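You operate a simulated robot arm through the tools that you are given. There is no shell and no other tool. Be economical: measure what you need, move in short steps, check, and stop when the job is done.

The job below is to be done with a simulated robot arm. You get a single attempt, and the scene is never put back.

JOB
Make room on the top of the folding table for the teal tape runner. At the end: the purple soap from the top of the folding table is on the top of the craft table; the red spool stands on top of the white bulb with the yellow collar (marked "8 W"); the yellow spool is on the grey dish; the teal tape runner stands where the purple soap stood; whatever was shut is shut again. Leave all else as you found it, and nothing knocked over.
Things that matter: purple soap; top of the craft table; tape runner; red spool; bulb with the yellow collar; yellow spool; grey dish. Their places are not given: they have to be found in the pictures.

It is judged by the outcome, as a careful person would: the job done as asked, and still so three seconds after it is handed in. It fails if anything else is knocked over, pushed out of place, dropped, spilled or broken.

ROBOT AND FRAMES
A 7-joint arm with a two-finger parallel gripper, fixed in place. Base frame: the origin is at the foot of the arm, x ahead of it, y to its left, z up. Units: cm, rad, N and s.
Its first joint turns from -1.152 to 1.152 rad. Payload 2.4 kg.
The tool frame sits at the grasp point between the pads (the TCP): z along the fingers, y along the line on which they close. The tips reach 3 cm beyond it. Largest opening 9.4 cm; finger width 2.8, thickness 1; the body of the gripper, 5 by 9.6 cm, starts 5.5 cm behind the TCP.
Orientation is told as [roll, pitch, yaw] about the base's x, y, z axes, in that order, counted from this pose: with the fingers straight down and closing along the base's y, the tool's x points along the base's -x, its y along +y and its z along -z.

CONTROLS
- The arm moves only by the tool drive_tool. Its argument "motion" is a list of rows, each a list of 7 numbers: the shift along the tool's x, y, z in units of 50 mm (1.0 is 50 mm), then the turn, a rotation vector about the tool's x, y, z in units of 5 degrees (1.0 is 5 degrees), then the finger opening in cm, from 0 to 9.4. In form: [[dx, dy, dz, ax, ay, az, gripper], ...]. A call has 1 to 20 rows; each row shifts and turns the commanded pose from where the row before left it, along the tool's axes as they then stand. A call with a number of a shift or a turn outside -1 to 1 is refused whole. Rows are played at 5 a second. More than 5 cm and 0.15 rad between two rows, or a gripper value outside its range, and nothing of the call is played. Where a pose cannot be reached the arm comes as near as it can. A force on the tool above 40 N (or 10 N above the force at the start of the call, whichever is more), or a blocked arm, ends the call early, and 0.2 s more pass. The fingers move at their own pace (about 15.3 cm/s each) and stop on an object; they squeeze with about 27 N. The grip force told is the motor's: it shows also when the fingers shut on nothing. Time passes only in rows, and 0.2 s behind the last, so rows that do not move let the fingers close. It gives the time, the measured TCP pose, the force on the tool (base axes), the opening and the grip force at its end, in the units of the frame above (readings bear some noise).
- Cameras (640 x 400 px; columns grow to the right, rows downward): "scene" is fixed at [3.63, 48.36, 142.49]; the picture's right is [-0.70, -0.71, 0.00], its down [-0.53, 0.52, -0.68] and it looks along [0.48, -0.47, -0.74] (base axes); focal length 350 px, centre (320, 200). "wrist" rides on the gripper at [-3.7, 0, -5.8] in the tool frame; the picture's right is [0.00, -1.00, 0.00], its down [0.97, 0.00, -0.24] and it looks along [0.24, 0.00, 0.97] (tool axes); focal length 218 px, centre (320, 200).
- snapshot(camera): a new picture of that camera. The clock stands still meanwhile.
- probe_pixels(camera, pixels): for up to 12 pixels [column, row] of the newest picture of that camera ("zoom" is the newest enlarged one), the place [x, y, z] in the base frame of the surface seen there, good to about 0.2 cm. The clock stands still meanwhile.
- enlarge(camera, box): a new picture of the part [left, top, right, bottom] of that camera's present view, enlarged. The clock stands still meanwhile.
- finish_job(): hands the job in; it is judged then, once.

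Go step by step. Measure first, check grasps and placings, and put right what went wrong. The budget is 80 turns and 34 pictures, counting those below and the enlarged ones. Unless the task says otherwise, let go and move clear before handing in, and close with one line.

The tools are called after ">>>" by a JSON object that holds its "op" and its "data". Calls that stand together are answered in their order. drive_tool: Moves the arm, as the interface text tells. Its arguments: {"type":"object","properties":{"motion":{"type":"array","items":{"type":"array","items":{"type":"number"}}}},"required":["motion"]} The other tools are called the same way: snapshot (camera) takes a picture; probe_pixels (camera, pixels) gives the place of the surface under pixels of a picture; enlarge (camera, box) takes an enlarged picture of a part of a camera's view; finish_job () hands the job in.

At the start:

```text
time_s: 0.0
position: [38.2, 0.56, 103.48]
tool_rot: [0.0, 0.001, 0.001]
ft_force: [-0.8, -0.2, -0.1]
grip_width: 9.39
finger_force: 0.0
```

scene: 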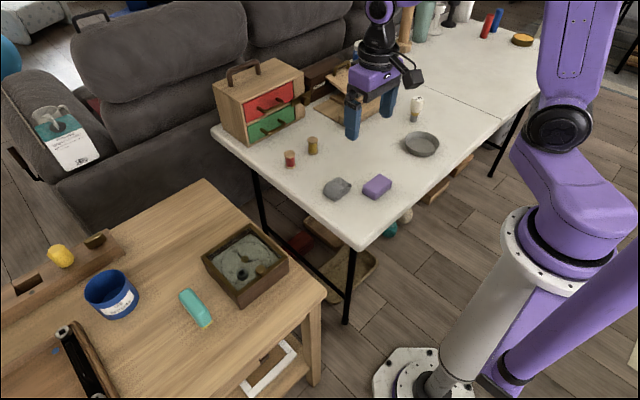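
wrist: 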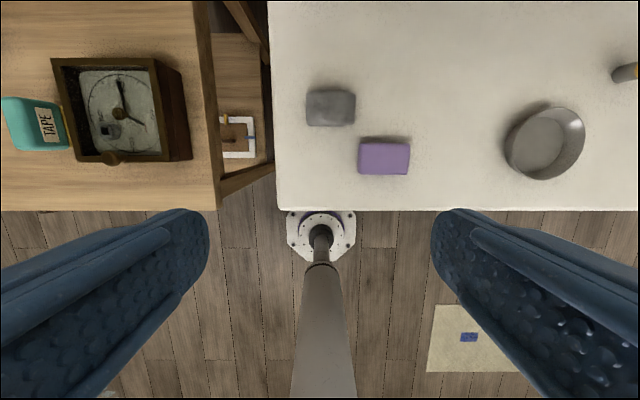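

The scene shows the white folding table with purple soap (~377,187), grey lump (~337,188), red spool (~290,158), yellow spool (~313,145), dish (~421,143) and a bulb (~416,108); the teal tape runner (~195,307) is on the wooden table. I'll zoom in on both regions.

>>> {"op": "enlarge", "data": {"camera": "scene", "box": [200, 40, 460, 205]}}

>>> {"op": "probe_pixels", "data": {"camera": "scene", "pixels": [[377, 182], [337, 186], [290, 154], [313, 140], [421, 143], [416, 98], [195, 300], [207, 322], [245, 260], [112, 290], [300, 210], [170, 240]]}}

>>> {"op": "enlarge", "data": {"camera": "scene", "box": [0, 170, 340, 386]}}

```text
2.42 times, centred on (330, 122) of scene
```

zoom: 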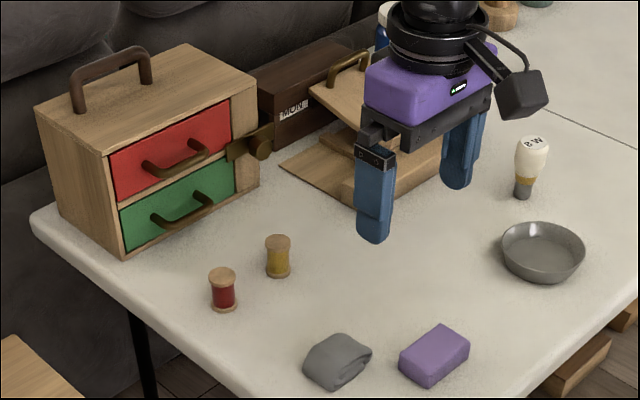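

```text
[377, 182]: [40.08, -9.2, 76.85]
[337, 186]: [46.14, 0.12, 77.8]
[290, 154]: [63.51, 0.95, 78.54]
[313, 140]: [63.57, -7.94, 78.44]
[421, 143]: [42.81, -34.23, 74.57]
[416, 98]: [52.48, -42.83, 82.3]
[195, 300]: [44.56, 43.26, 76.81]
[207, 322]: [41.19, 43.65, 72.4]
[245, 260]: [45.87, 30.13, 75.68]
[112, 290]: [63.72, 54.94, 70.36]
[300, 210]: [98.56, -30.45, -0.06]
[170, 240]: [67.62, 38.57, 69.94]
```

```text
1.85 times, centred on (170, 278) of scene
```

zoom: 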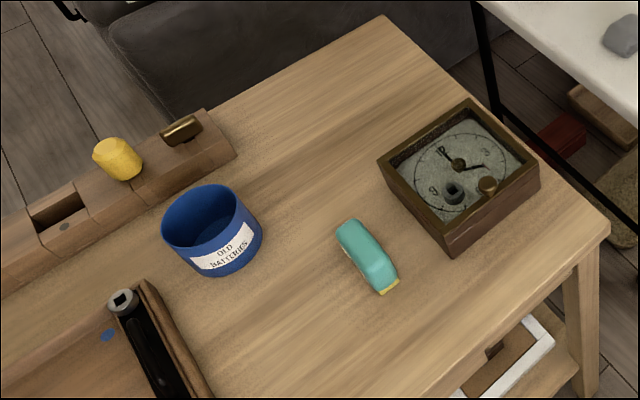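

The bulb (zoom ~530,165) is upside-down-labelled near the edge of reach. I need finer views of the bulb, spools, and table levels.

>>> {"op": "enlarge", "data": {"camera": "scene", "box": [380, 80, 460, 130]}}

>>> {"op": "probe_pixels", "data": {"camera": "zoom", "pixels": [[290, 130], [290, 150], [290, 200], [250, 270], [270, 300], [240, 360], [320, 330], [260, 140], [310, 140], [330, 180]]}}

>>> {"op": "probe_pixels", "data": {"camera": "scene", "pixels": [[360, 182], [370, 210], [381, 176], [366, 184], [379, 194], [391, 184], [290, 152], [290, 170], [313, 138], [313, 157], [421, 150], [340, 150]]}}

```text
8.00 times, centred on (420, 105) of scene
```

zoom: 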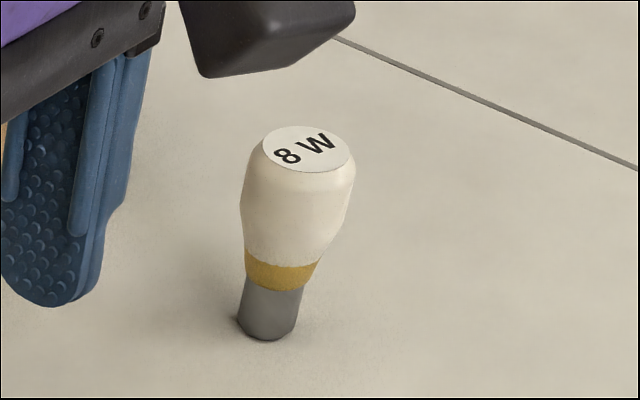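

```text
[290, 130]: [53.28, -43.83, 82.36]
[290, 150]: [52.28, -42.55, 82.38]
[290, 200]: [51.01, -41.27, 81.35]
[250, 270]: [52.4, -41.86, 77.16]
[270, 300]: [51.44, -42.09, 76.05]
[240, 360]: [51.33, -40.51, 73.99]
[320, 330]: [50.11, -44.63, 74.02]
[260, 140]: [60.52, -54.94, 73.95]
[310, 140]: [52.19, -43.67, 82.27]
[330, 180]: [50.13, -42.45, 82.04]
```

```text
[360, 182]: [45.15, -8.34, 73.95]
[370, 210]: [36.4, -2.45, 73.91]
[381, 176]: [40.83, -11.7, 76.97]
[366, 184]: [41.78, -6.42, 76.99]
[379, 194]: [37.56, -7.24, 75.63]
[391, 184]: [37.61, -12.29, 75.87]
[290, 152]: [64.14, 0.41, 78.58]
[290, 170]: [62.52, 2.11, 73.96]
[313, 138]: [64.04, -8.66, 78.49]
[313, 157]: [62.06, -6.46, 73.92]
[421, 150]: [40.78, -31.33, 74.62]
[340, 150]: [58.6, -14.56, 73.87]
```

Bulb has a flat top at z≈82.35, centre ≈(51.9,-43); folding table z≈73.95, craft table z≈70. Next I'll move above the craft table to look for free space and the tape's pose.

>>> {"op": "drive_tool", "data": {"motion": [[-0.12, 0.935, 0, 0, 0, 0, 9.4], [-0.12, 0.935, 0, 0, 0, 0, 9.4], [-0.12, 0.935, 0, 0, 0, 0, 9.4], [-0.12, 0.935, 0, 0, 0, 0, 9.4], [-0.12, 0.935, 0, 0, 0, 0, 9.4], [-0.12, 0.935, 0, 0, 0, 0, 9.4], [-0.12, 0.935, 0, 0, 0, 0, 9.4], [-0.12, 0.935, 0, 0, 0, 0, 9.4], [0, 0, 0, 0, 0, 0, 9.4]]}}

>>> {"op": "snapshot", "data": {"camera": "wrist"}}

>>> {"op": "snapshot", "data": {"camera": "scene"}}

```text
time_s: 2.0
position: [42.98, 38.14, 103.44]
tool_rot: [0.001, 0.0, -0.003]
ft_force: [-0.3, 0.5, 0.2]
grip_width: 9.4
finger_force: 0.1
```

```text
28 pictures are left
```

wrist: 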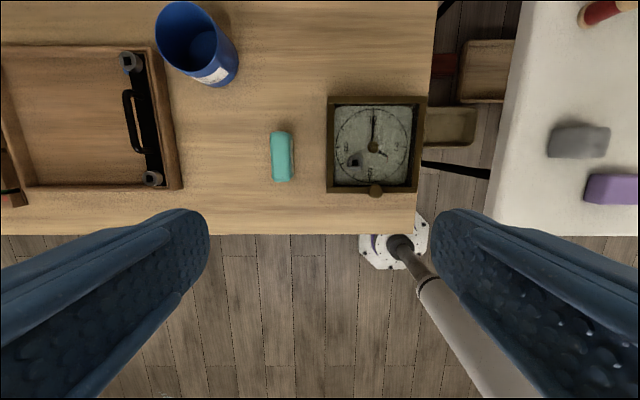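

```text
27 pictures are left
```

scene: 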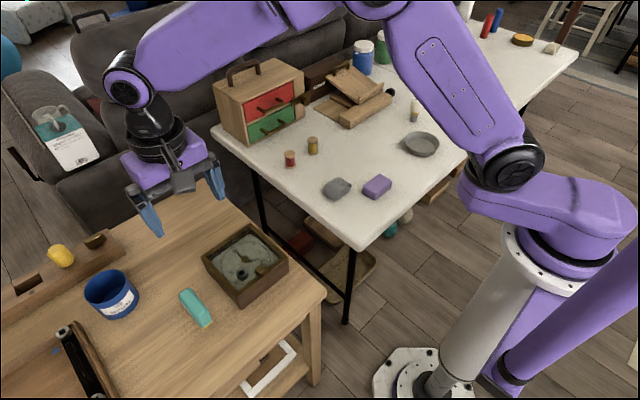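

The tape (wrist ~282,156) lies along base x; free wood is visible around (295,75) and (230,200). I'll measure these.

>>> {"op": "probe_pixels", "data": {"camera": "wrist", "pixels": [[282, 156], [282, 135], [282, 176], [272, 156], [291, 156], [300, 80], [310, 165], [328, 100], [328, 185], [230, 195], [300, 220], [375, 97]]}}

>>> {"op": "enlarge", "data": {"camera": "wrist", "box": [220, 60, 440, 240]}}

>>> {"op": "enlarge", "data": {"camera": "scene", "box": [160, 270, 260, 340]}}

```text
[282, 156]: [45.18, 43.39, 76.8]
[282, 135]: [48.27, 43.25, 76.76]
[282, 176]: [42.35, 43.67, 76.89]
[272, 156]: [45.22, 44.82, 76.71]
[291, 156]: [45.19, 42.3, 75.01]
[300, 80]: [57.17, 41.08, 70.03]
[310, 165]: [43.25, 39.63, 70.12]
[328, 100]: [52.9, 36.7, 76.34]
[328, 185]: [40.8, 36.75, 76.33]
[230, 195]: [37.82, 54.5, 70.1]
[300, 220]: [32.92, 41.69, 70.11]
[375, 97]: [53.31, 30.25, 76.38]
```

```text
2.22 times, centred on (330, 150) of wrist
```

zoom: 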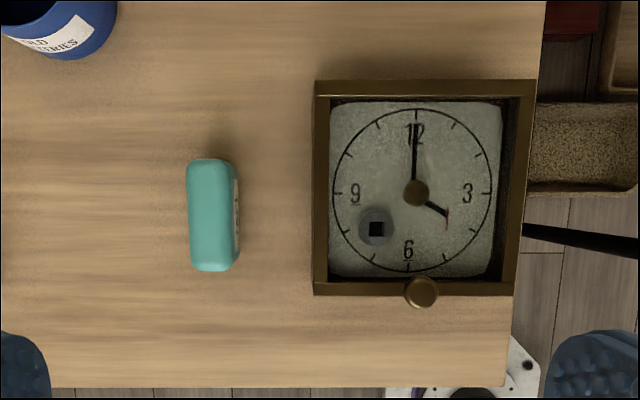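

```text
5.71 times, centred on (210, 305) of scene
```

zoom: 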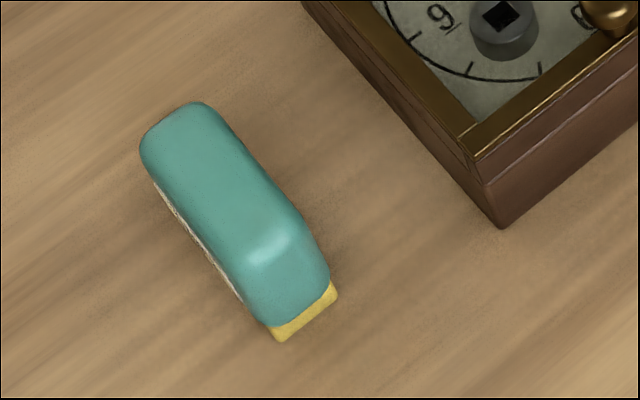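

The tape stands upright, ~7.5×3×7 cm, centre ≈(45.2,43.6). A free soap spot at about (35.5,51) exists. Now I'll go above the soap and look.

>>> {"op": "drive_tool", "data": {"motion": [[0.05, -0.942, 0, 0, 0, 0, 9.4], [0.05, -0.942, 0, 0, 0, 0, 9.4], [0.05, -0.942, 0, 0, 0, 0, 9.4], [0.05, -0.942, 0, 0, 0, 0, 9.4], [0.05, -0.942, 0, 0, 0, 0, 9.4], [0.05, -0.942, 0, 0, 0, 0, 9.4], [0.05, -0.942, 0, 0, 0, 0, 9.4], [0.05, -0.942, 0, 0, 0, 0, 9.4], [0.05, -0.942, 0, 0, 0, 0, 9.4], [0.05, -0.942, 0, 0, 0, 0, 9.4], [0, 0, 0.9, 0, 0, 0, 9.4], [0, 0, 0.9, 0, 0, 0, 9.4], [0, 0, 0, 0, 0, 0, 9.4]]}}

>>> {"op": "snapshot", "data": {"camera": "wrist"}}

```text
time_s: 4.8
position: [40.64, -9.26, 94.67]
tool_rot: [0.0, 0.0, -0.002]
ft_force: [0.2, 0.0, -0.1]
grip_width: 9.41
finger_force: 0.1
```

```text
24 pictures are left
```

wrist: 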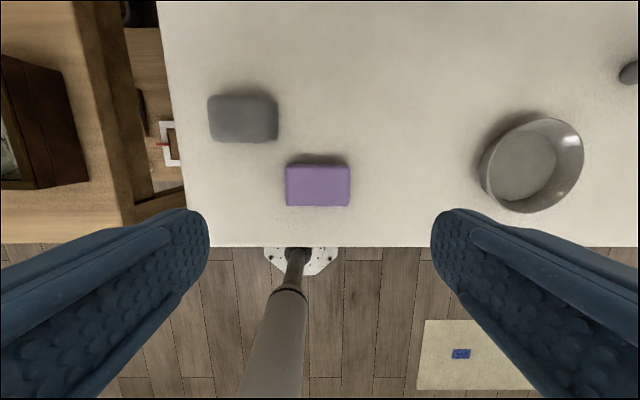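

>>> {"op": "probe_pixels", "data": {"camera": "wrist", "pixels": [[318, 167], [318, 190], [318, 203], [289, 185], [347, 185], [288, 168], [347, 167], [289, 202], [347, 202], [277, 140], [210, 120], [316, 238]]}}

```text
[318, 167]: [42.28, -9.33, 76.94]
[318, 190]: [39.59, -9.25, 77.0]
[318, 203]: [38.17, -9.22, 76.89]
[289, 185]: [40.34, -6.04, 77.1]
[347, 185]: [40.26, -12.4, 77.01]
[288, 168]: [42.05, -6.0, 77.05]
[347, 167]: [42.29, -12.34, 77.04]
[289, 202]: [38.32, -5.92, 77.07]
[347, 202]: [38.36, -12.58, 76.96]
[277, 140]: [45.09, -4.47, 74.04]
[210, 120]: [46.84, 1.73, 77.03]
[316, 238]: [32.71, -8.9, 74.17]
```

Soap is axis-aligned: centre ≈(40.2,-9.25), 4.4×6.7×3 cm. I'll descend with tips just above the table and grip along y.

>>> {"op": "drive_tool", "data": {"motion": [[0.09, 0, 0.868, 0, 0, 0, 9.4], [0, 0, 0.868, 0, 0, 0, 9.4], [0, 0, 0.868, 0, 0, 0, 9.4], [0, 0, 0.5, 0, 0, 0, 9.4], [0, 0, 0.36, 0, 0, 0, 9.4], [0, 0, 0, 0, 0, 0, 9.4], [0, 0, 0, 0, 0, 0, 6], [0, 0, 0, 0, 0, 0, 5], [0, 0, 0, 0, 0, 0, 5], [0, 0, 0, 0, 0, 0, 5]]}}

```text
time_s: 7.0
position: [40.07, -9.12, 77.29]
tool_rot: [-0.001, -0.001, 0.0]
ft_force: [0.1, 0.3, -0.2]
grip_width: 7.83
finger_force: 27.2
```

Fingers stopped at 7.8 cm with 27 N, so soap is held. Lift and carry it over to the craft table.

>>> {"op": "drive_tool", "data": {"motion": [[0, 0, -0.5, 0, 0, 0, 5], [0, 0, -0.9, 0, 0, 0, 5], [0, 0, -0.9, 0, 0, 0, 5], [0, 0, -0.7, 0, 0, 0, 5], [0, 0, 0, 0, 0, 0, 5]]}}

>>> {"op": "snapshot", "data": {"camera": "wrist"}}

```text
time_s: 8.2
position: [39.98, -8.94, 92.25]
tool_rot: [0.0, -0.001, -0.002]
ft_force: [-0.8, -0.3, 0.2]
grip_width: 4.98
finger_force: 0.1
```

```text
23 pictures are left
```

wrist: 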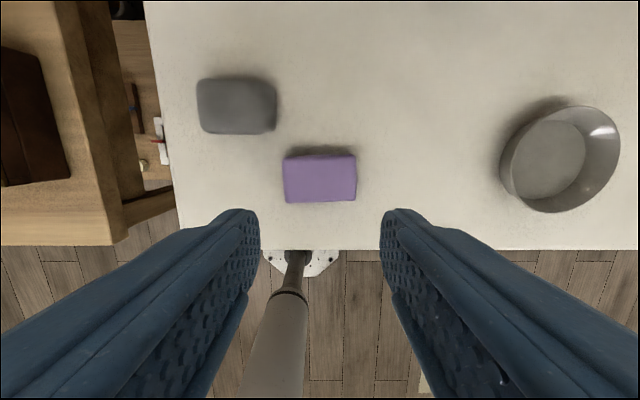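

The fingers slipped off (opening 4.98, soap still at (320,178)). I'll check its shape and position closely.

>>> {"op": "enlarge", "data": {"camera": "wrist", "box": [260, 130, 380, 215]}}

>>> {"op": "enlarge", "data": {"camera": "scene", "box": [320, 160, 420, 220]}}

>>> {"op": "probe_pixels", "data": {"camera": "wrist", "pixels": [[320, 160], [320, 197], [286, 180], [353, 180], [320, 157], [320, 153], [283, 180], [356, 180], [320, 201], [284, 190], [355, 190]]}}

```text
4.71 times, centred on (320, 172) of wrist
```

zoom: 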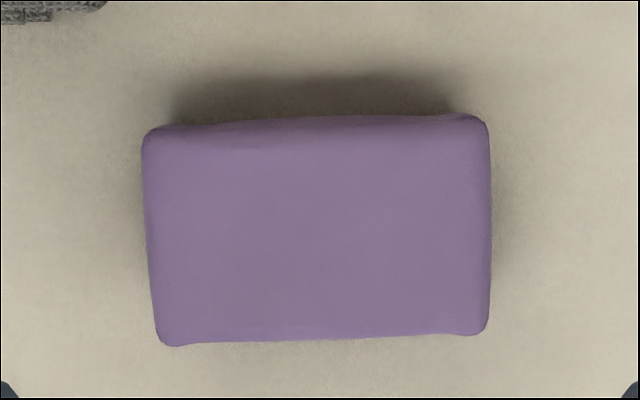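

```text
6.40 times, centred on (370, 190) of scene
```

zoom: 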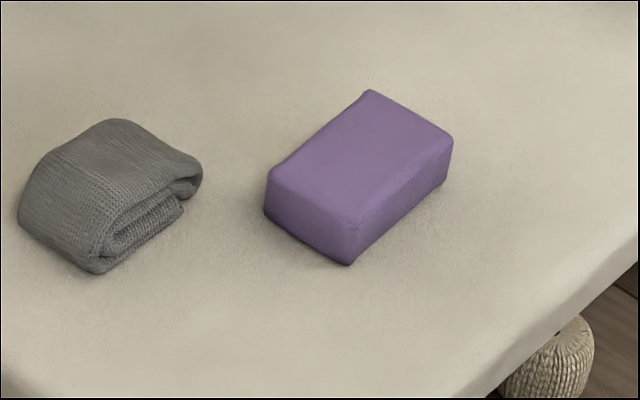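

```text
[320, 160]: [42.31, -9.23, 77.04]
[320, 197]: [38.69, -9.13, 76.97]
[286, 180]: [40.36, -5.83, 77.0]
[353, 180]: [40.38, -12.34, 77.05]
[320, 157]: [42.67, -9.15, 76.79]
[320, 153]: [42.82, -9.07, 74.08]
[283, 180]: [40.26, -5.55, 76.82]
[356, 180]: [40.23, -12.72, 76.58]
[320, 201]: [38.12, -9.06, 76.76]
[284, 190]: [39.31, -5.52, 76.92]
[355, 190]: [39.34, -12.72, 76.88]
```

The soap is nearly where it was, ~7.25 cm along y, sides vertical. I'll regrip slightly lower and lift slowly, checking the opening.

>>> {"op": "drive_tool", "data": {"motion": [[-0.08, -0.04, 0.8, 0, 0, 0, 9.4], [0, 0, 0.8, 0, 0, 0, 9.4], [0, 0, 0.8, 0, 0, 0, 9.4], [0, 0, 0.42, 0, 0, 0, 9.4], [0, 0, 0.2, 0, 0, 0, 9.4], [0, 0, 0, 0, 0, 0, 9.4], [0, 0, 0, 0, 0, 0, 0], [0, 0, 0, 0, 0, 0, 0], [0, 0, 0, 0, 0, 0, 0], [0, 0, 0, 0, 0, 0, 0]]}}

>>> {"op": "enlarge", "data": {"camera": "scene", "box": [310, 130, 430, 205]}}

```text
time_s: 10.4
position: [40.44, -9.1, 77.12]
tool_rot: [-0.001, 0.002, -0.001]
ft_force: [0.3, -0.9, -0.1]
grip_width: 7.9
finger_force: 27.7
```

```text
5.33 times, centred on (370, 168) of scene
```

zoom: 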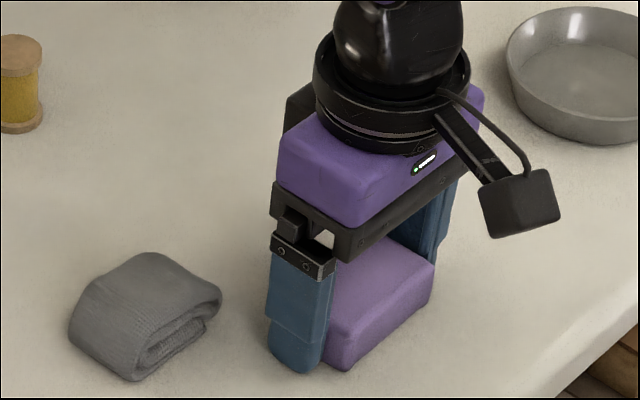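

Gripped at 7.9 cm with good overlap. Slow small lift to test.

>>> {"op": "drive_tool", "data": {"motion": [[0, 0, -0.04, 0, 0, 0, 0], [0, 0, -0.06, 0, 0, 0, 0], [0, 0, -0.08, 0, 0, 0, 0], [0, 0, -0.08, 0, 0, 0, 0], [0, 0, -0.06, 0, 0, 0, 0], [0, 0, 0, 0, 0, 0, 0]]}}

>>> {"op": "enlarge", "data": {"camera": "scene", "box": [310, 130, 430, 205]}}

```text
time_s: 11.8
position: [40.37, -9.36, 78.45]
tool_rot: [0.0, 0.001, -0.001]
ft_force: [0.5, -0.5, -1.4]
grip_width: 7.93
finger_force: 27.2
```

```text
5.33 times, centred on (370, 168) of scene
```

zoom: 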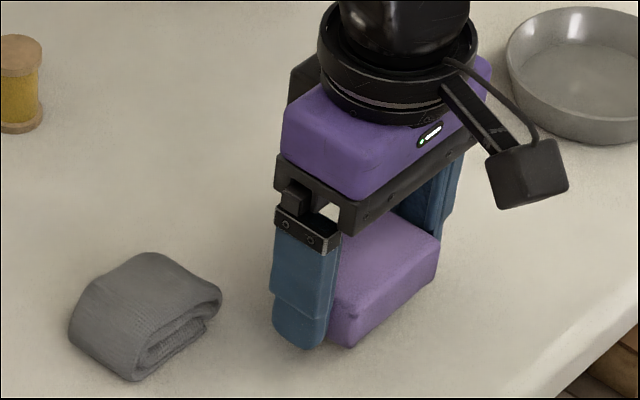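

It's lifted (z-force −1.4 N, width 7.93). I'll raise it gently further.

>>> {"op": "drive_tool", "data": {"motion": [[0, 0, -0.06, 0, 0, 0, 0], [0, 0, -0.12, 0, 0, 0, 0], [0, 0, -0.2, 0, 0, 0, 0], [0, 0, -0.25, 0, 0, 0, 0], [0, 0, -0.25, 0, 0, 0, 0], [0, 0, -0.25, 0, 0, 0, 0], [0, 0, -0.2, 0, 0, 0, 0], [0, 0, -0.12, 0, 0, 0, 0], [0, 0, -0.06, 0, 0, 0, 0], [0.03, 0.06, 0, 0, 0, 0, 0], [0.03, 0.15, 0, 0, 0, 0, 0], [0.03, 0.25, 0, 0, 0, 0, 0], [0.03, 0.35, 0, 0, 0, 0, 0], [0.03, 0.4, 0, 0, 0, 0, 0], [0.03, 0.4, 0, 0, 0, 0, 0], [0.03, 0.4, 0, 0, 0, 0, 0], [0.03, 0.4, 0, 0, 0, 0, 0], [0.03, 0.4, 0, 0, 0, 0, 0], [0.03, 0.4, 0, 0, 0, 0, 0]]}}

```text
time_s: 15.8
position: [38.94, 6.68, 86.3]
tool_rot: [-0.001, 0.0, -0.001]
ft_force: [-0.3, -0.7, -0.8]
grip_width: 7.91
finger_force: 26.5
```

Still held (7.91). Continue to the craft-table spot.

>>> {"op": "drive_tool", "data": {"motion": [[0.034, 0.15, 0, 0, 0, 0, 0], [0.034, 0.3, 0, 0, 0, 0, 0], [0.034, 0.45, 0, 0, 0, 0, 0], [0.034, 0.5, 0, 0, 0, 0, 0], [0.034, 0.5, 0, 0, 0, 0, 0], [0.034, 0.52, 0, 0, 0, 0, 0], [0.034, 0.52, 0, 0, 0, 0, 0], [0.034, 0.52, 0, 0, 0, 0, 0], [0.034, 0.52, 0, 0, 0, 0, 0], [0.034, 0.52, 0, 0, 0, 0, 0], [0.034, 0.52, 0, 0, 0, 0, 0], [0.034, 0.52, 0, 0, 0, 0, 0], [0.034, 0.52, 0, 0, 0, 0, 0], [0.034, 0.52, 0, 0, 0, 0, 0], [0.034, 0.5, 0, 0, 0, 0, 0], [0.034, 0.5, 0, 0, 0, 0, 0], [0.034, 0.45, 0, 0, 0, 0, 0], [0.034, 0.3, 0, 0, 0, 0, 0], [0.034, 0.15, 0, 0, 0, 0, 0], [0.034, 0.08, 0, 0, 0, 0, 0]]}}

>>> {"op": "snapshot", "data": {"camera": "scene"}}

```text
time_s: 20.0
position: [35.59, 49.54, 86.2]
tool_rot: [-0.001, 0.0, 0.0]
ft_force: [-1.1, -0.2, -0.2]
grip_width: 7.88
finger_force: 27.1
```

```text
18 pictures are left
```

scene: 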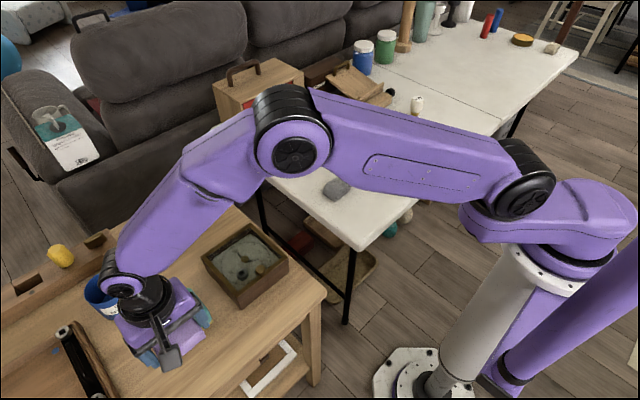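

Soap held above free craft-table area. Lower it to TCP z≈73.3 and release.

>>> {"op": "drive_tool", "data": {"motion": [[0, 0.15, 0.1, 0, 0, 0, 0], [0, 0, 0.25, 0, 0, 0, 0], [0, 0, 0.35, 0, 0, 0, 0], [0, 0, 0.4, 0, 0, 0, 0], [0, 0, 0.4, 0, 0, 0, 0], [0, 0, 0.35, 0, 0, 0, 0], [0, 0, 0.3, 0, 0, 0, 0], [0, 0, 0.2, 0, 0, 0, 0], [0, 0, 0.12, 0, 0, 0, 0], [0, 0, 0.08, 0, 0, 0, 0], [0, 0, 0.02, 0, 0, 0, 0], [0, 0, 0, 0, 0, 0, 0]]}}

```text
time_s: 22.6
position: [35.57, 50.19, 73.35]
tool_rot: [0.0, 0.0, 0.0]
ft_force: [0.3, 0.4, -1.5]
grip_width: 7.89
finger_force: 27.1
```

>>> {"op": "drive_tool", "data": {"motion": [[0, 0, 0.03, 0, 0, 0, 0], [0, 0, 0, 0, 0, 0, 0], [0, 0, 0, 0, 0, 0, 9.4], [0, 0, 0, 0, 0, 0, 9.4], [0, 0, -0.3, 0, 0, 0, 9.4], [0, 0, -0.7, 0, 0, 0, 9.4], [0, 0, -0.9, 0, 0, 0, 9.4], [0, 0, -0.9, 0, 0, 0, 9.4], [-0.5, -0.4, 0, 0, 0, 0, 9.4], [-0.5, -0.4, 0, 0, 0, 0, 9.4], [-0.5, -0.4, 0, 0, 0, 0, 9.4], [0, 0, 0, 0, 0, 0, 9.4]]}}

>>> {"op": "snapshot", "data": {"camera": "wrist"}}

```text
time_s: 25.2
position: [43.18, 44.14, 87.44]
tool_rot: [0.0, -0.001, 0.0]
ft_force: [0.2, -0.8, 0.5]
grip_width: 9.42
finger_force: 0.0
```

```text
17 pictures are left
```

wrist: 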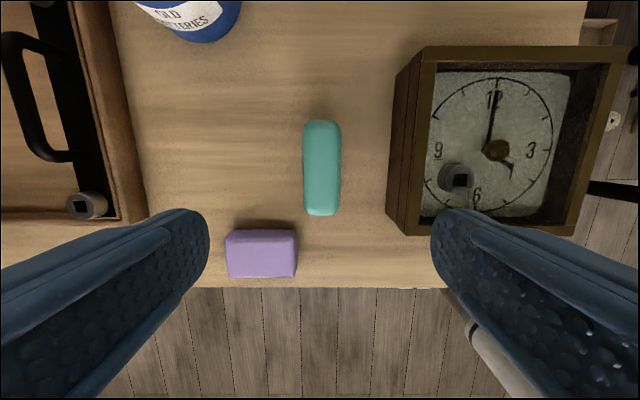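

The soap sits flat on the craft table at (262,253). Now measure the tape's extents.

>>> {"op": "probe_pixels", "data": {"camera": "wrist", "pixels": [[322, 125], [322, 165], [322, 210], [306, 165], [338, 165], [304, 180], [340, 140], [322, 121], [322, 214], [262, 275], [262, 286], [395, 170]]}}

```text
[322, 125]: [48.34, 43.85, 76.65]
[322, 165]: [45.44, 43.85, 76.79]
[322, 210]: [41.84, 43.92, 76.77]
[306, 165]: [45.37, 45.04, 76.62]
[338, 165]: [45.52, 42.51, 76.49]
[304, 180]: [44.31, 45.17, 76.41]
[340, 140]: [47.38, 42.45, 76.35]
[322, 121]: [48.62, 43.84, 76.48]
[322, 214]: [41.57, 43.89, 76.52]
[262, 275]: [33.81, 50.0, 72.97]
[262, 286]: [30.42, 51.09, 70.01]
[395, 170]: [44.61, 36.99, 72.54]
```

Tape centre ≈(45.1,43.8), 2.8 wide. Descend and grip at mid height.

>>> {"op": "drive_tool", "data": {"motion": [[-0.384, -0.068, 0, 0, 0, 0, 7.5], [0, 0, 0.7, 0, 0, 0, 7.5], [0, 0, 0.7, 0, 0, 0, 7.5], [0, 0, 0.6, 0, 0, 0, 7.5], [0, 0, 0.43, 0, 0, 0, 7.5], [0, 0, 0.2, 0, 0, 0, 7.5], [0, 0, 0, 0, 0, 0, 7.5], [0, 0, 0, 0, 0, 0, 0], [0, 0, 0, 0, 0, 0, 0], [0, 0, 0, 0, 0, 0, 0], [0, 0, 0, 0, 0, 0, 0]]}}

```text
time_s: 27.6
position: [44.88, 43.99, 74.18]
tool_rot: [-0.001, 0.0, 0.001]
ft_force: [-0.7, 0.4, -0.2]
grip_width: 3.4
finger_force: 27.1
```

Gripped at 3.4 cm. Gentle lift.

>>> {"op": "drive_tool", "data": {"motion": [[0, 0, -0.06, 0, 0, 0, 0], [0, 0, -0.12, 0, 0, 0, 0], [0, 0, -0.2, 0, 0, 0, 0], [0, 0, -0.3, 0, 0, 0, 0], [0, 0, -0.4, 0, 0, 0, 0], [0, 0, -0.4, 0, 0, 0, 0], [0, 0, -0.4, 0, 0, 0, 0], [0, 0, -0.3, 0, 0, 0, 0], [0, 0, -0.12, 0, 0, 0, 0], [0, 0, -0.06, 0, 0, 0, 0], [0, 0, 0, 0, 0, 0, 0]]}}

>>> {"op": "snapshot", "data": {"camera": "scene"}}

```text
time_s: 30.0
position: [44.89, 44.11, 85.93]
tool_rot: [-0.002, 0.001, 0.0]
ft_force: [0.2, -0.4, -1.0]
grip_width: 3.37
finger_force: 27.0
```

```text
16 pictures are left
```

scene: 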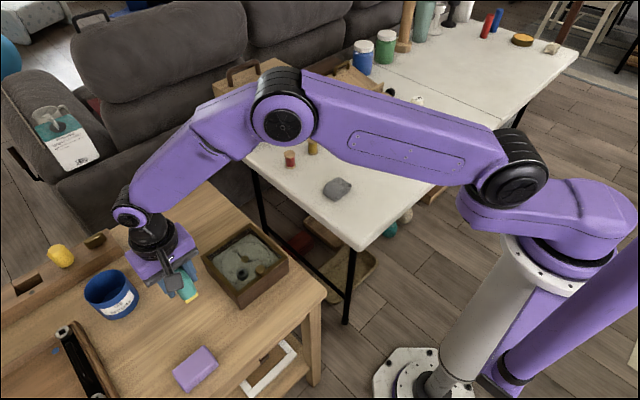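

Tape held upright. Carry it over to the soap's old spot.

>>> {"op": "drive_tool", "data": {"motion": [[0.046, -0.15, 0, 0, 0, 0, 0], [0.046, -0.3, 0, 0, 0, 0, 0], [0.046, -0.45, 0, 0, 0, 0, 0], [0.046, -0.6, 0, 0, 0, 0, 0], [0.046, -0.6, 0, 0, 0, 0, 0], [0.046, -0.6, 0, 0, 0, 0, 0], [0.046, -0.6, 0, 0, 0, 0, 0], [0.046, -0.6, 0, 0, 0, 0, 0], [0.046, -0.6, 0, 0, 0, 0, 0], [0.046, -0.6, 0, 0, 0, 0, 0], [0.046, -0.6, 0, 0, 0, 0, 0], [0.046, -0.6, 0, 0, 0, 0, 0], [0.046, -0.6, 0, 0, 0, 0, 0], [0.046, -0.6, 0, 0, 0, 0, 0], [0.046, -0.6, 0, 0, 0, 0, 0], [0.046, -0.6, 0, 0, 0, 0, 0], [0.046, -0.6, 0, 0, 0, 0, 0], [0.046, -0.45, 0, 0, 0, 0, 0], [0.046, -0.3, 0, 0, 0, 0, 0], [0.046, -0.15, 0, 0, 0, 0, 0]]}}

```text
time_s: 34.2
position: [40.37, -7.04, 85.94]
tool_rot: [0.0, 0.0, -0.001]
ft_force: [-0.9, 1.0, -0.2]
grip_width: 3.36
finger_force: 27.1
```

At (40.4,-7.0). Finish the shift and lower to TCP z≈78.2.

>>> {"op": "drive_tool", "data": {"motion": [[0.03, -0.2, 0, 0, 0, 0, 0], [0.034, -0.18, 0, 0, 0, 0, 0], [0, -0.05, 0.1, 0, 0, 0, 0], [0, 0, 0.2, 0, 0, 0, 0], [0, 0, 0.3, 0, 0, 0, 0], [0, 0, 0.3, 0, 0, 0, 0], [0, 0, 0.25, 0, 0, 0, 0], [0, 0, 0.2, 0, 0, 0, 0], [0, 0, 0.1, 0, 0, 0, 0], [0, 0, 0.06, 0, 0, 0, 0], [0, 0, 0.03, 0, 0, 0, 0], [0, 0, 0, 0, 0, 0, 0]]}}

```text
time_s: 36.8
position: [40.05, -9.23, 78.29]
tool_rot: [0.002, 0.0, -0.001]
ft_force: [-0.4, 0.0, -1.5]
grip_width: 3.39
finger_force: 27.2
```

Weight is still on the tool; lower a touch more, release, and back up toward the spools, at (60,-4,92).

>>> {"op": "drive_tool", "data": {"motion": [[0, 0, 0.025, 0, 0, 0, 0], [0, 0, 0, 0, 0, 0, 0], [0, 0, 0, 0, 0, 0, 4.5], [0, 0, 0, 0, 0, 0, 7.5], [0, 0, -0.2, 0, 0, 0, 7.5], [0, 0, -0.6, 0, 0, 0, 7.5], [0, 0, -0.9, 0, 0, 0, 7.5], [0, 0, -0.9, 0, 0, 0, 7.5], [0, 0, -0.6, 0, 0, 0, 9.4], [-0.9, 0.2, 0, 0, 0, 0, 9.4], [-0.9, 0.2, 0, 0, 0, 0, 9.4], [-0.9, 0.2, 0, 0, 0, 0, 9.4], [-0.9, 0.2, 0, 0, 0, 0, 9.4], [0, 0, 0, 0, 0, 0, 9.4]]}}

>>> {"op": "snapshot", "data": {"camera": "wrist"}}

>>> {"op": "snapshot", "data": {"camera": "scene"}}

```text
time_s: 39.8
position: [58.13, -5.1, 94.26]
tool_rot: [0.0, 0.001, -0.001]
ft_force: [0.8, 0.2, -1.1]
grip_width: 9.4
finger_force: 0.1
```

```text
15 pictures are left
```

wrist: 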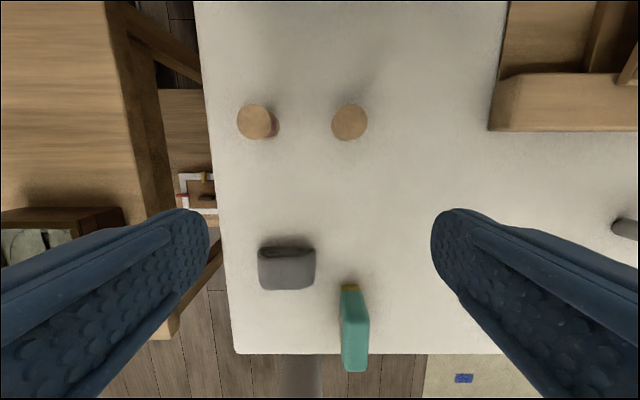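

```text
14 pictures are left
```

scene: 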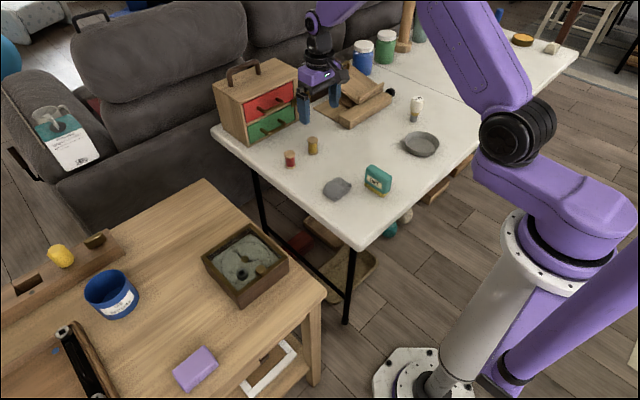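

Tape stands in the soap's place. Spool tops are at wrist (254,122) and (350,122); measuring them.

>>> {"op": "probe_pixels", "data": {"camera": "wrist", "pixels": [[254, 122], [240, 122], [268, 118], [254, 107], [254, 137], [350, 122], [334, 122], [366, 122], [350, 107], [350, 138], [355, 300], [352, 366]]}}

>>> {"op": "enlarge", "data": {"camera": "wrist", "box": [220, 80, 400, 190]}}

>>> {"op": "enlarge", "data": {"camera": "scene", "box": [270, 120, 350, 180]}}

```text
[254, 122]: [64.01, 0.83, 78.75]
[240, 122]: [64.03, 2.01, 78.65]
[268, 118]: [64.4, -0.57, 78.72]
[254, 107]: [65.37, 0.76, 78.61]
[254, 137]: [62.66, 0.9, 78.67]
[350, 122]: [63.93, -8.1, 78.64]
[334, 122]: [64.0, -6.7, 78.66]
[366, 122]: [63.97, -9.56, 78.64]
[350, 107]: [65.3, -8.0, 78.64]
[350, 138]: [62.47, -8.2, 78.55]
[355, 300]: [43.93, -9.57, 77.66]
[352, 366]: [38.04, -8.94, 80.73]
```

```text
3.56 times, centred on (310, 135) of wrist
```

zoom: 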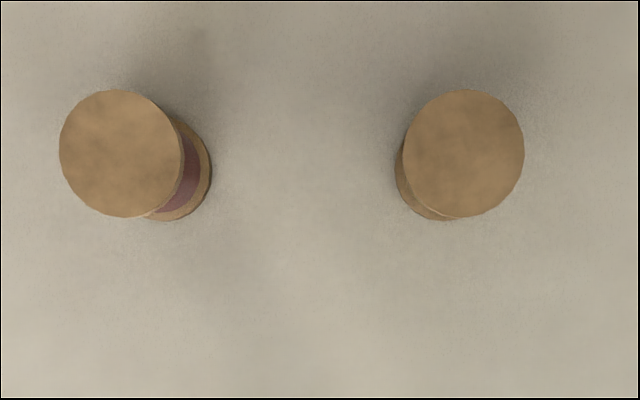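

```text
6.67 times, centred on (310, 150) of scene
```

zoom: 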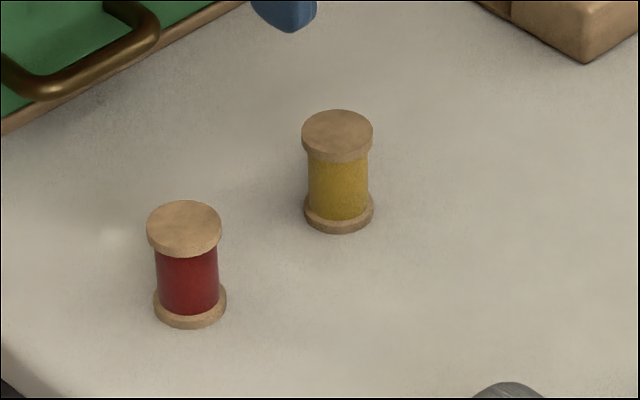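

Yellow spool (63.95,-8.1), red (64.0,0.8), both 2.9 wide × 4.7 tall. Check drawer-unit clearance and dish geometry first.

>>> {"op": "probe_pixels", "data": {"camera": "scene", "pixels": [[270, 124], [262, 135], [284, 126], [280, 98], [422, 146], [405, 146], [438, 147], [421, 132], [421, 157], [421, 138], [412, 150], [418, 100]]}}

```text
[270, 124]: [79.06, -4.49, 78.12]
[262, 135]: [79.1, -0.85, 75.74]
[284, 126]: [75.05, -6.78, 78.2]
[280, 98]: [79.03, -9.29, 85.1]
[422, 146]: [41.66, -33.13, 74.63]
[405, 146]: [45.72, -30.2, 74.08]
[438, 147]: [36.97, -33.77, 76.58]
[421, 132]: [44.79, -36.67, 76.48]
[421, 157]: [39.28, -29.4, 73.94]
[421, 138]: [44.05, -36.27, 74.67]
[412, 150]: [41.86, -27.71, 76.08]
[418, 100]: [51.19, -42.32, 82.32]
```

Clearance is fine (handles at x≥75). Go down on the yellow spool, close.

>>> {"op": "drive_tool", "data": {"motion": [[-0.6, -0.3, 0, 0, 0, 0, 6], [-0.564, -0.3, 0, 0, 0, 0, 6], [0, 0, 0.7, 0, 0, 0, 6], [0, 0, 0.7, 0, 0, 0, 6], [0, 0, 0.7, 0, 0, 0, 6], [0, 0, 0.6, 0, 0, 0, 6], [0, 0, 0.4, 0, 0, 0, 6], [0, 0, 0.2, 0, 0, 0, 6], [0, 0, 0, 0, 0, 0, 6]]}}

```text
time_s: 41.8
position: [63.82, -8.16, 77.45]
tool_rot: [0.001, 0.0, 0.0]
ft_force: [-1.0, 0.6, -0.5]
grip_width: 6.0
finger_force: 0.0
```

>>> {"op": "drive_tool", "data": {"motion": [[0, 0, 0, 0, 0, 0, 0], [0, 0, 0, 0, 0, 0, 0], [0, 0, 0, 0, 0, 0, 0], [0, 0, -0.05, 0, 0, 0, 0], [0, 0, -0.1, 0, 0, 0, 0], [0, 0, -0.2, 0, 0, 0, 0], [0, 0, -0.3, 0, 0, 0, 0], [0, 0, -0.4, 0, 0, 0, 0], [0, 0, -0.4, 0, 0, 0, 0], [0, 0, -0.3, 0, 0, 0, 0], [0, 0, -0.15, 0, 0, 0, 0], [0, 0, 0, 0, 0, 0, 0]]}}

>>> {"op": "snapshot", "data": {"camera": "wrist"}}

```text
time_s: 44.4
position: [63.8, -8.14, 87.21]
tool_rot: [0.0, 0.0, -0.001]
ft_force: [-0.6, 0.2, -0.6]
grip_width: 3.01
finger_force: 26.9
```

```text
11 pictures are left
```

wrist: 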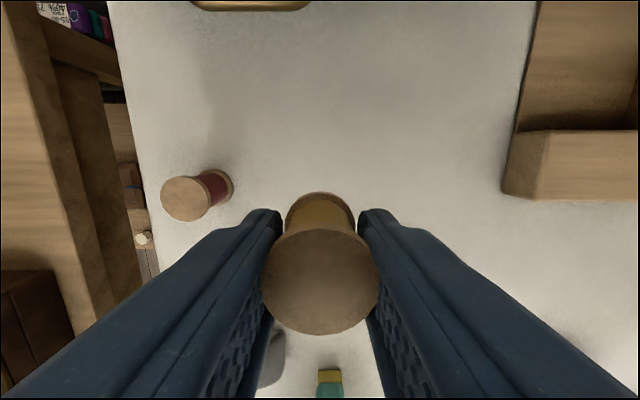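

Yellow spool held. Move above the dish and look.

>>> {"op": "drive_tool", "data": {"motion": [[0.1, -0.11, 0, 0, 0, 0, 0], [0.24, -0.27, 0, 0, 0, 0, 0], [0.4, -0.45, 0, 0, 0, 0, 0], [0.5, -0.57, 0, 0, 0, 0, 0], [0.5, -0.57, 0, 0, 0, 0, 0], [0.5, -0.57, 0, 0, 0, 0, 0], [0.5, -0.57, 0, 0, 0, 0, 0], [0.5, -0.57, 0, 0, 0, 0, 0], [0.5, -0.57, 0, 0, 0, 0, 0], [0.32, -0.35, 0, 0, 0, 0, 0], [0.2, -0.22, 0, 0, 0, 0, 0], [0.12, -0.13, 0, 0, 0, 0, 0], [0, 0, 0, 0, 0, 0, 0]]}}

>>> {"op": "snapshot", "data": {"camera": "wrist"}}

```text
time_s: 47.2
position: [41.96, -33.01, 87.17]
tool_rot: [0.0, -0.001, 0.001]
ft_force: [-0.4, -0.5, 0.3]
grip_width: 3.02
finger_force: 27.0
```

```text
10 pictures are left
```

wrist: 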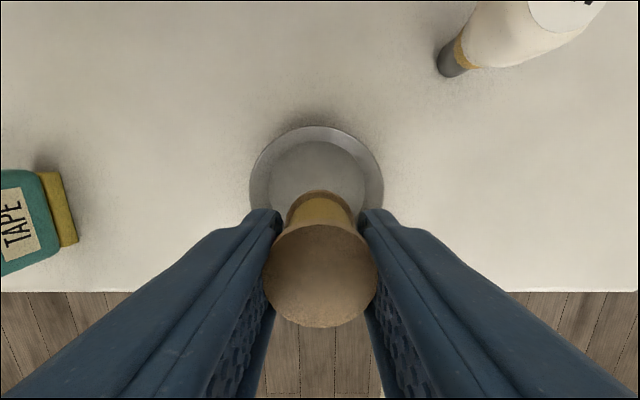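

>>> {"op": "probe_pixels", "data": {"camera": "wrist", "pixels": [[250, 185], [382, 185], [318, 127], [270, 180], [365, 180], [318, 142], [318, 165], [252, 200], [378, 205]]}}

```text
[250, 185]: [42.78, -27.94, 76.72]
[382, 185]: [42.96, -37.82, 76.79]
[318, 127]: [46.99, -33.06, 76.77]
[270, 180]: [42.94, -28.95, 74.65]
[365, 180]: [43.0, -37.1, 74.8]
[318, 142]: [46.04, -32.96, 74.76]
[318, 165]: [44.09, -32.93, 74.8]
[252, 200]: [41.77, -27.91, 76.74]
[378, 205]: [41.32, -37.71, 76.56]
```

Dish centre ≈(42.0,-32.9), floor z≈74.7; I'm over it. Lower ~8.6 cm.

>>> {"op": "drive_tool", "data": {"motion": [[0, 0.02, 0.1, 0, 0, 0, 0], [0, 0, 0.2, 0, 0, 0, 0], [0, 0, 0.3, 0, 0, 0, 0], [0, 0, 0.35, 0, 0, 0, 0], [0, 0, 0.3, 0, 0, 0, 0], [0, 0, 0.2, 0, 0, 0, 0], [0, 0, 0.15, 0, 0, 0, 0], [0, 0, 0.08, 0, 0, 0, 0], [0, 0, 0.04, 0, 0, 0, 0], [0, 0, 0, 0, 0, 0, 0]]}}

>>> {"op": "enlarge", "data": {"camera": "scene", "box": [380, 90, 470, 165]}}

```text
time_s: 49.4
position: [42.07, -32.9, 78.53]
tool_rot: [0.0, -0.003, 0.0]
ft_force: [1.5, -1.3, 11.4]
grip_width: 3.03
finger_force: 27.5
```

```text
5.33 times, centred on (425, 128) of scene
```

zoom: 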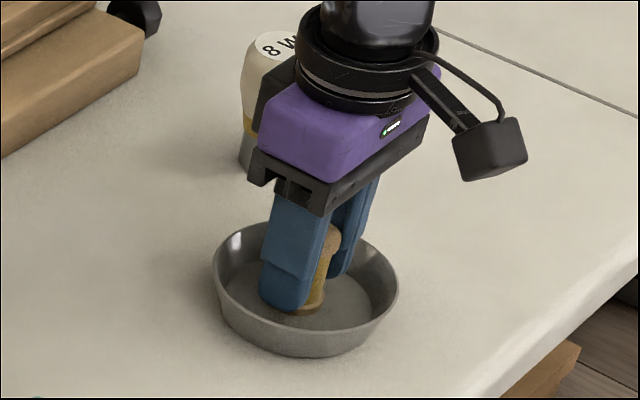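

Contact (11 N up) — spool is on the dish floor. Release, rise, and go above the bulb to test reach.

>>> {"op": "drive_tool", "data": {"motion": [[0, 0, -0.02, 0, 0, 0, 0], [0, 0, 0, 0, 0, 0, 0], [0, 0, 0, 0, 0, 0, 4.5], [0, 0, 0, 0, 0, 0, 5], [0, 0, -0.2, 0, 0, 0, 5], [0, 0, -0.5, 0, 0, 0, 5], [0, 0, -0.9, 0, 0, 0, 5], [0, 0, -0.9, 0, 0, 0, 5], [0, 0, -0.9, 0, 0, 0, 5], [0, 0, 0, 0, 0, 0, 5], [-0.49, -0.505, 0, 0, 0, 0, 5], [-0.49, -0.505, 0, 0, 0, 0, 5], [-0.49, -0.505, 0, 0, 0, 0, 5], [-0.49, -0.505, 0, 0, 0, 0, 5], [0, 0, 0, 0, 0, 0, 5]]}}

>>> {"op": "snapshot", "data": {"camera": "wrist"}}

```text
time_s: 52.6
position: [51.75, -42.83, 95.4]
tool_rot: [0.0, 0.001, 0.0]
ft_force: [0.7, 0.6, -0.4]
grip_width: 4.98
finger_force: 0.0
```

```text
8 pictures are left
```

wrist: 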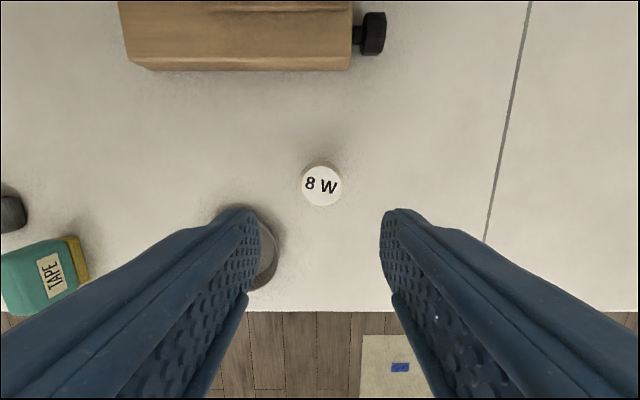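

Reached (51.8,-42.8) at z 95. Measure the disc; then test reach lower, at z≈87.5 (tips still 2 cm above the bulb).

>>> {"op": "probe_pixels", "data": {"camera": "wrist", "pixels": [[321, 186], [303, 186], [340, 186], [321, 168], [321, 203], [310, 180], [332, 192]]}}

>>> {"op": "drive_tool", "data": {"motion": [[0, 0, 0.5, 0, 0, 0, 5], [0, 0, 0.5, 0, 0, 0, 5], [0, 0, 0.5, 0, 0, 0, 5], [0, 0, 0.1, 0, 0, 0, 5], [0, 0, 0, 0, 0, 0, 5]]}}

```text
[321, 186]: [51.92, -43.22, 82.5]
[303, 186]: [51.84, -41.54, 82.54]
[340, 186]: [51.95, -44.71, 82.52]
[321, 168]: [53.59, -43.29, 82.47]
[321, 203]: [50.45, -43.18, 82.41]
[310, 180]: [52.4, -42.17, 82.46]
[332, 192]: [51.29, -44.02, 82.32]
```

```text
time_s: 53.8
position: [51.71, -42.83, 87.57]
tool_rot: [-0.001, -0.001, 0.0]
ft_force: [-0.1, 0.2, 0.7]
grip_width: 5.0
finger_force: 0.1
```

Reach is fine; disc centre ≈(51.97,-43.15), top z≈82.4, radius 1.6. Now go fetch the red spool, avoiding the wooden box.

>>> {"op": "drive_tool", "data": {"motion": [[0, 0, -0.8, 0, 0, 0, 6], [0, 0, -0.8, 0, 0, 0, 6], [0, 0.75, 0, 0, 0, 0, 6], [0, 0.75, 0, 0, 0, 0, 6], [0, 0.75, 0, 0, 0, 0, 6], [0, 0.75, 0, 0, 0, 0, 6], [0, 0.75, 0, 0, 0, 0, 6], [0, 0.75, 0, 0, 0, 0, 6], [0, 0.75, 0, 0, 0, 0, 6], [0, 0.75, 0, 0, 0, 0, 6], [-0.6, 0.68, 0, 0, 0, 0, 6], [-0.6, 0.68, 0, 0, 0, 0, 6], [-0.6, 0.68, 0, 0, 0, 0, 6], [-0.658, 0.68, 0, 0, 0, 0, 6], [0, 0, 0, 0, 0, 0, 6]]}}

```text
time_s: 57.0
position: [64.04, 0.8, 95.32]
tool_rot: [0.0, 0.0, 0.0]
ft_force: [-0.2, 0.2, -0.2]
grip_width: 6.01
finger_force: 0.1
```

Over the red spool at (64.04,0.80). Descend and grip.

>>> {"op": "drive_tool", "data": {"motion": [[0, 0, 0.7, 0, 0, 0, 6], [0, 0, 0.7, 0, 0, 0, 6], [0, 0, 0.7, 0, 0, 0, 6], [0, 0, 0.7, 0, 0, 0, 6], [0, 0, 0.5, 0, 0, 0, 6], [0, 0, 0.22, 0, 0, 0, 6], [0, 0, 0, 0, 0, 0, 6], [0, 0, 0, 0, 0, 0, 0], [0, 0, 0, 0, 0, 0, 0], [0, 0, 0, 0, 0, 0, 0]]}}

```text
time_s: 59.2
position: [63.97, 0.72, 77.97]
tool_rot: [0.0, 0.0, 0.0]
ft_force: [0.0, 0.1, 0.7]
grip_width: 3.03
finger_force: 27.2
```

Gripped. Lift gently 14.5 cm and start the carry (retreat first).

>>> {"op": "drive_tool", "data": {"motion": [[0, 0, -0.05, 0, 0, 0, 0], [0, 0, -0.15, 0, 0, 0, 0], [0, 0, -0.3, 0, 0, 0, 0], [0, 0, -0.45, 0, 0, 0, 0], [0, 0, -0.5, 0, 0, 0, 0], [0, 0, -0.5, 0, 0, 0, 0], [0, 0, -0.45, 0, 0, 0, 0], [0, 0, -0.3, 0, 0, 0, 0], [0, 0, -0.15, 0, 0, 0, 0], [0, 0, -0.05, 0, 0, 0, 0], [0.15, -0.17, 0, 0, 0, 0, 0], [0.35, -0.4, 0, 0, 0, 0, 0], [0.5, -0.55, 0, 0, 0, 0, 0], [0.5, -0.55, 0, 0, 0, 0, 0], [0.5, -0.55, 0, 0, 0, 0, 0], [0.25, -0.55, 0, 0, 0, 0, 0], [0.15, -0.55, 0, 0, 0, 0, 0], [0, -0.55, 0, 0, 0, 0, 0], [0, -0.55, 0, 0, 0, 0, 0], [0, -0.55, 0, 0, 0, 0, 0]]}}

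```text
time_s: 63.4
position: [52.11, -24.29, 92.65]
tool_rot: [0.001, 0.0, 0.0]
ft_force: [0.1, 0.2, 0.0]
grip_width: 3.02
finger_force: 26.7
```

Still held. Continue to above the bulb.

>>> {"op": "drive_tool", "data": {"motion": [[0, -0.3, 0, 0, 0, 0, 0], [0, -0.45, 0, 0, 0, 0, 0], [0, -0.5, 0, 0, 0, 0, 0], [0, -0.5, 0, 0, 0, 0, 0], [0, -0.5, 0, 0, 0, 0, 0], [0, -0.5, 0, 0, 0, 0, 0], [0, -0.4, 0, 0, 0, 0, 0], [0, -0.3, 0, 0, 0, 0, 0], [0, -0.2, 0, 0, 0, 0, 0], [0, -0.1, 0, 0, 0, 0, 0], [0, 0, 0, 0, 0, 0, 0], [0, 0, 0, 0, 0, 0, 0]]}}

>>> {"op": "snapshot", "data": {"camera": "wrist"}}

```text
time_s: 66.0
position: [52.11, -42.88, 92.59]
tool_rot: [0.001, 0.0, -0.001]
ft_force: [-0.4, -0.5, 0.3]
grip_width: 3.03
finger_force: 26.7
```

```text
7 pictures are left
```

wrist: 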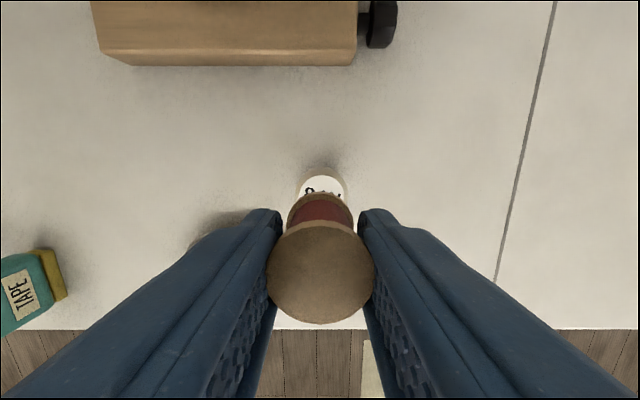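

Spool is aligned roughly; verify the disc edges for final centring.

>>> {"op": "enlarge", "data": {"camera": "wrist", "box": [280, 155, 364, 207]}}

>>> {"op": "probe_pixels", "data": {"camera": "wrist", "pixels": [[299, 186], [303, 186], [341, 186], [345, 186], [322, 170], [322, 173]]}}

```text
7.62 times, centred on (322, 181) of wrist
```

zoom: 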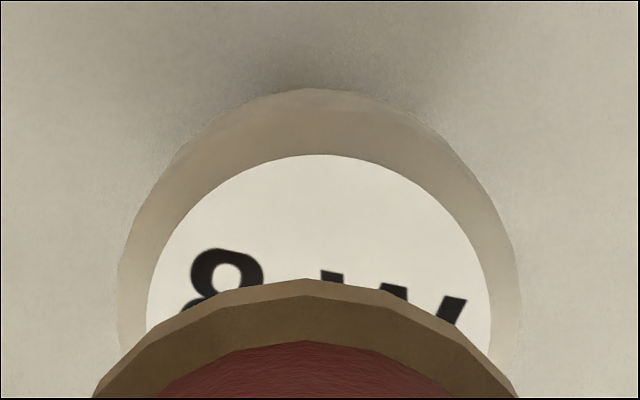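

```text
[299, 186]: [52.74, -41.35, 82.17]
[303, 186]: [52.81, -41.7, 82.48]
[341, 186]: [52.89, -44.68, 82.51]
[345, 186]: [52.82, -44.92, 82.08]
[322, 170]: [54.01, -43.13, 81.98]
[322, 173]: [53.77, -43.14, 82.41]
```

Disc centre is ~0.15 cm toward −y and 0.1 toward −x from the spool. Correct and lower to just above contact.

>>> {"op": "drive_tool", "data": {"motion": [[0.02, -0.033, 0, 0, 0, 0, 0], [0, 0, 0.1, 0, 0, 0, 0], [0, 0, 0.2, 0, 0, 0, 0], [0, 0, 0.25, 0, 0, 0, 0], [0, 0, 0.25, 0, 0, 0, 0], [0, 0, 0.15, 0, 0, 0, 0], [0, 0, 0.1, 0, 0, 0, 0], [0, 0, 0.06, 0, 0, 0, 0], [0, 0, 0.03, 0, 0, 0, 0], [0, 0, 0, 0, 0, 0, 0]]}}

>>> {"op": "enlarge", "data": {"camera": "scene", "box": [380, 70, 460, 130]}}

```text
time_s: 68.2
position: [51.89, -43.12, 86.86]
tool_rot: [0.001, 0.0, 0.0]
ft_force: [-0.8, -0.5, 0.1]
grip_width: 3.03
finger_force: 26.9
```

```text
6.67 times, centred on (420, 100) of scene
```

zoom: 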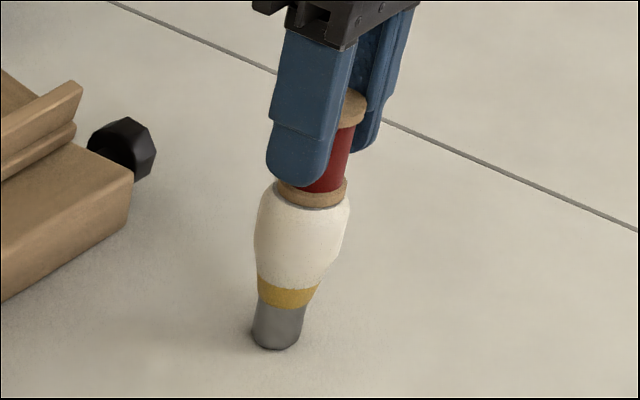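

The spool is just above the disc and looks centred. Tiny steps down until contact.

>>> {"op": "drive_tool", "data": {"motion": [[0, 0, 0.025, 0, 0, 0, 0], [0, 0, 0.02, 0, 0, 0, 0], [0, 0, 0, 0, 0, 0, 0]]}}

```text
time_s: 69.0
position: [52.08, -43.06, 86.84]
tool_rot: [0.001, 0.001, 0.002]
ft_force: [0.4, 0.6, 4.0]
grip_width: 3.05
finger_force: 27.5
```

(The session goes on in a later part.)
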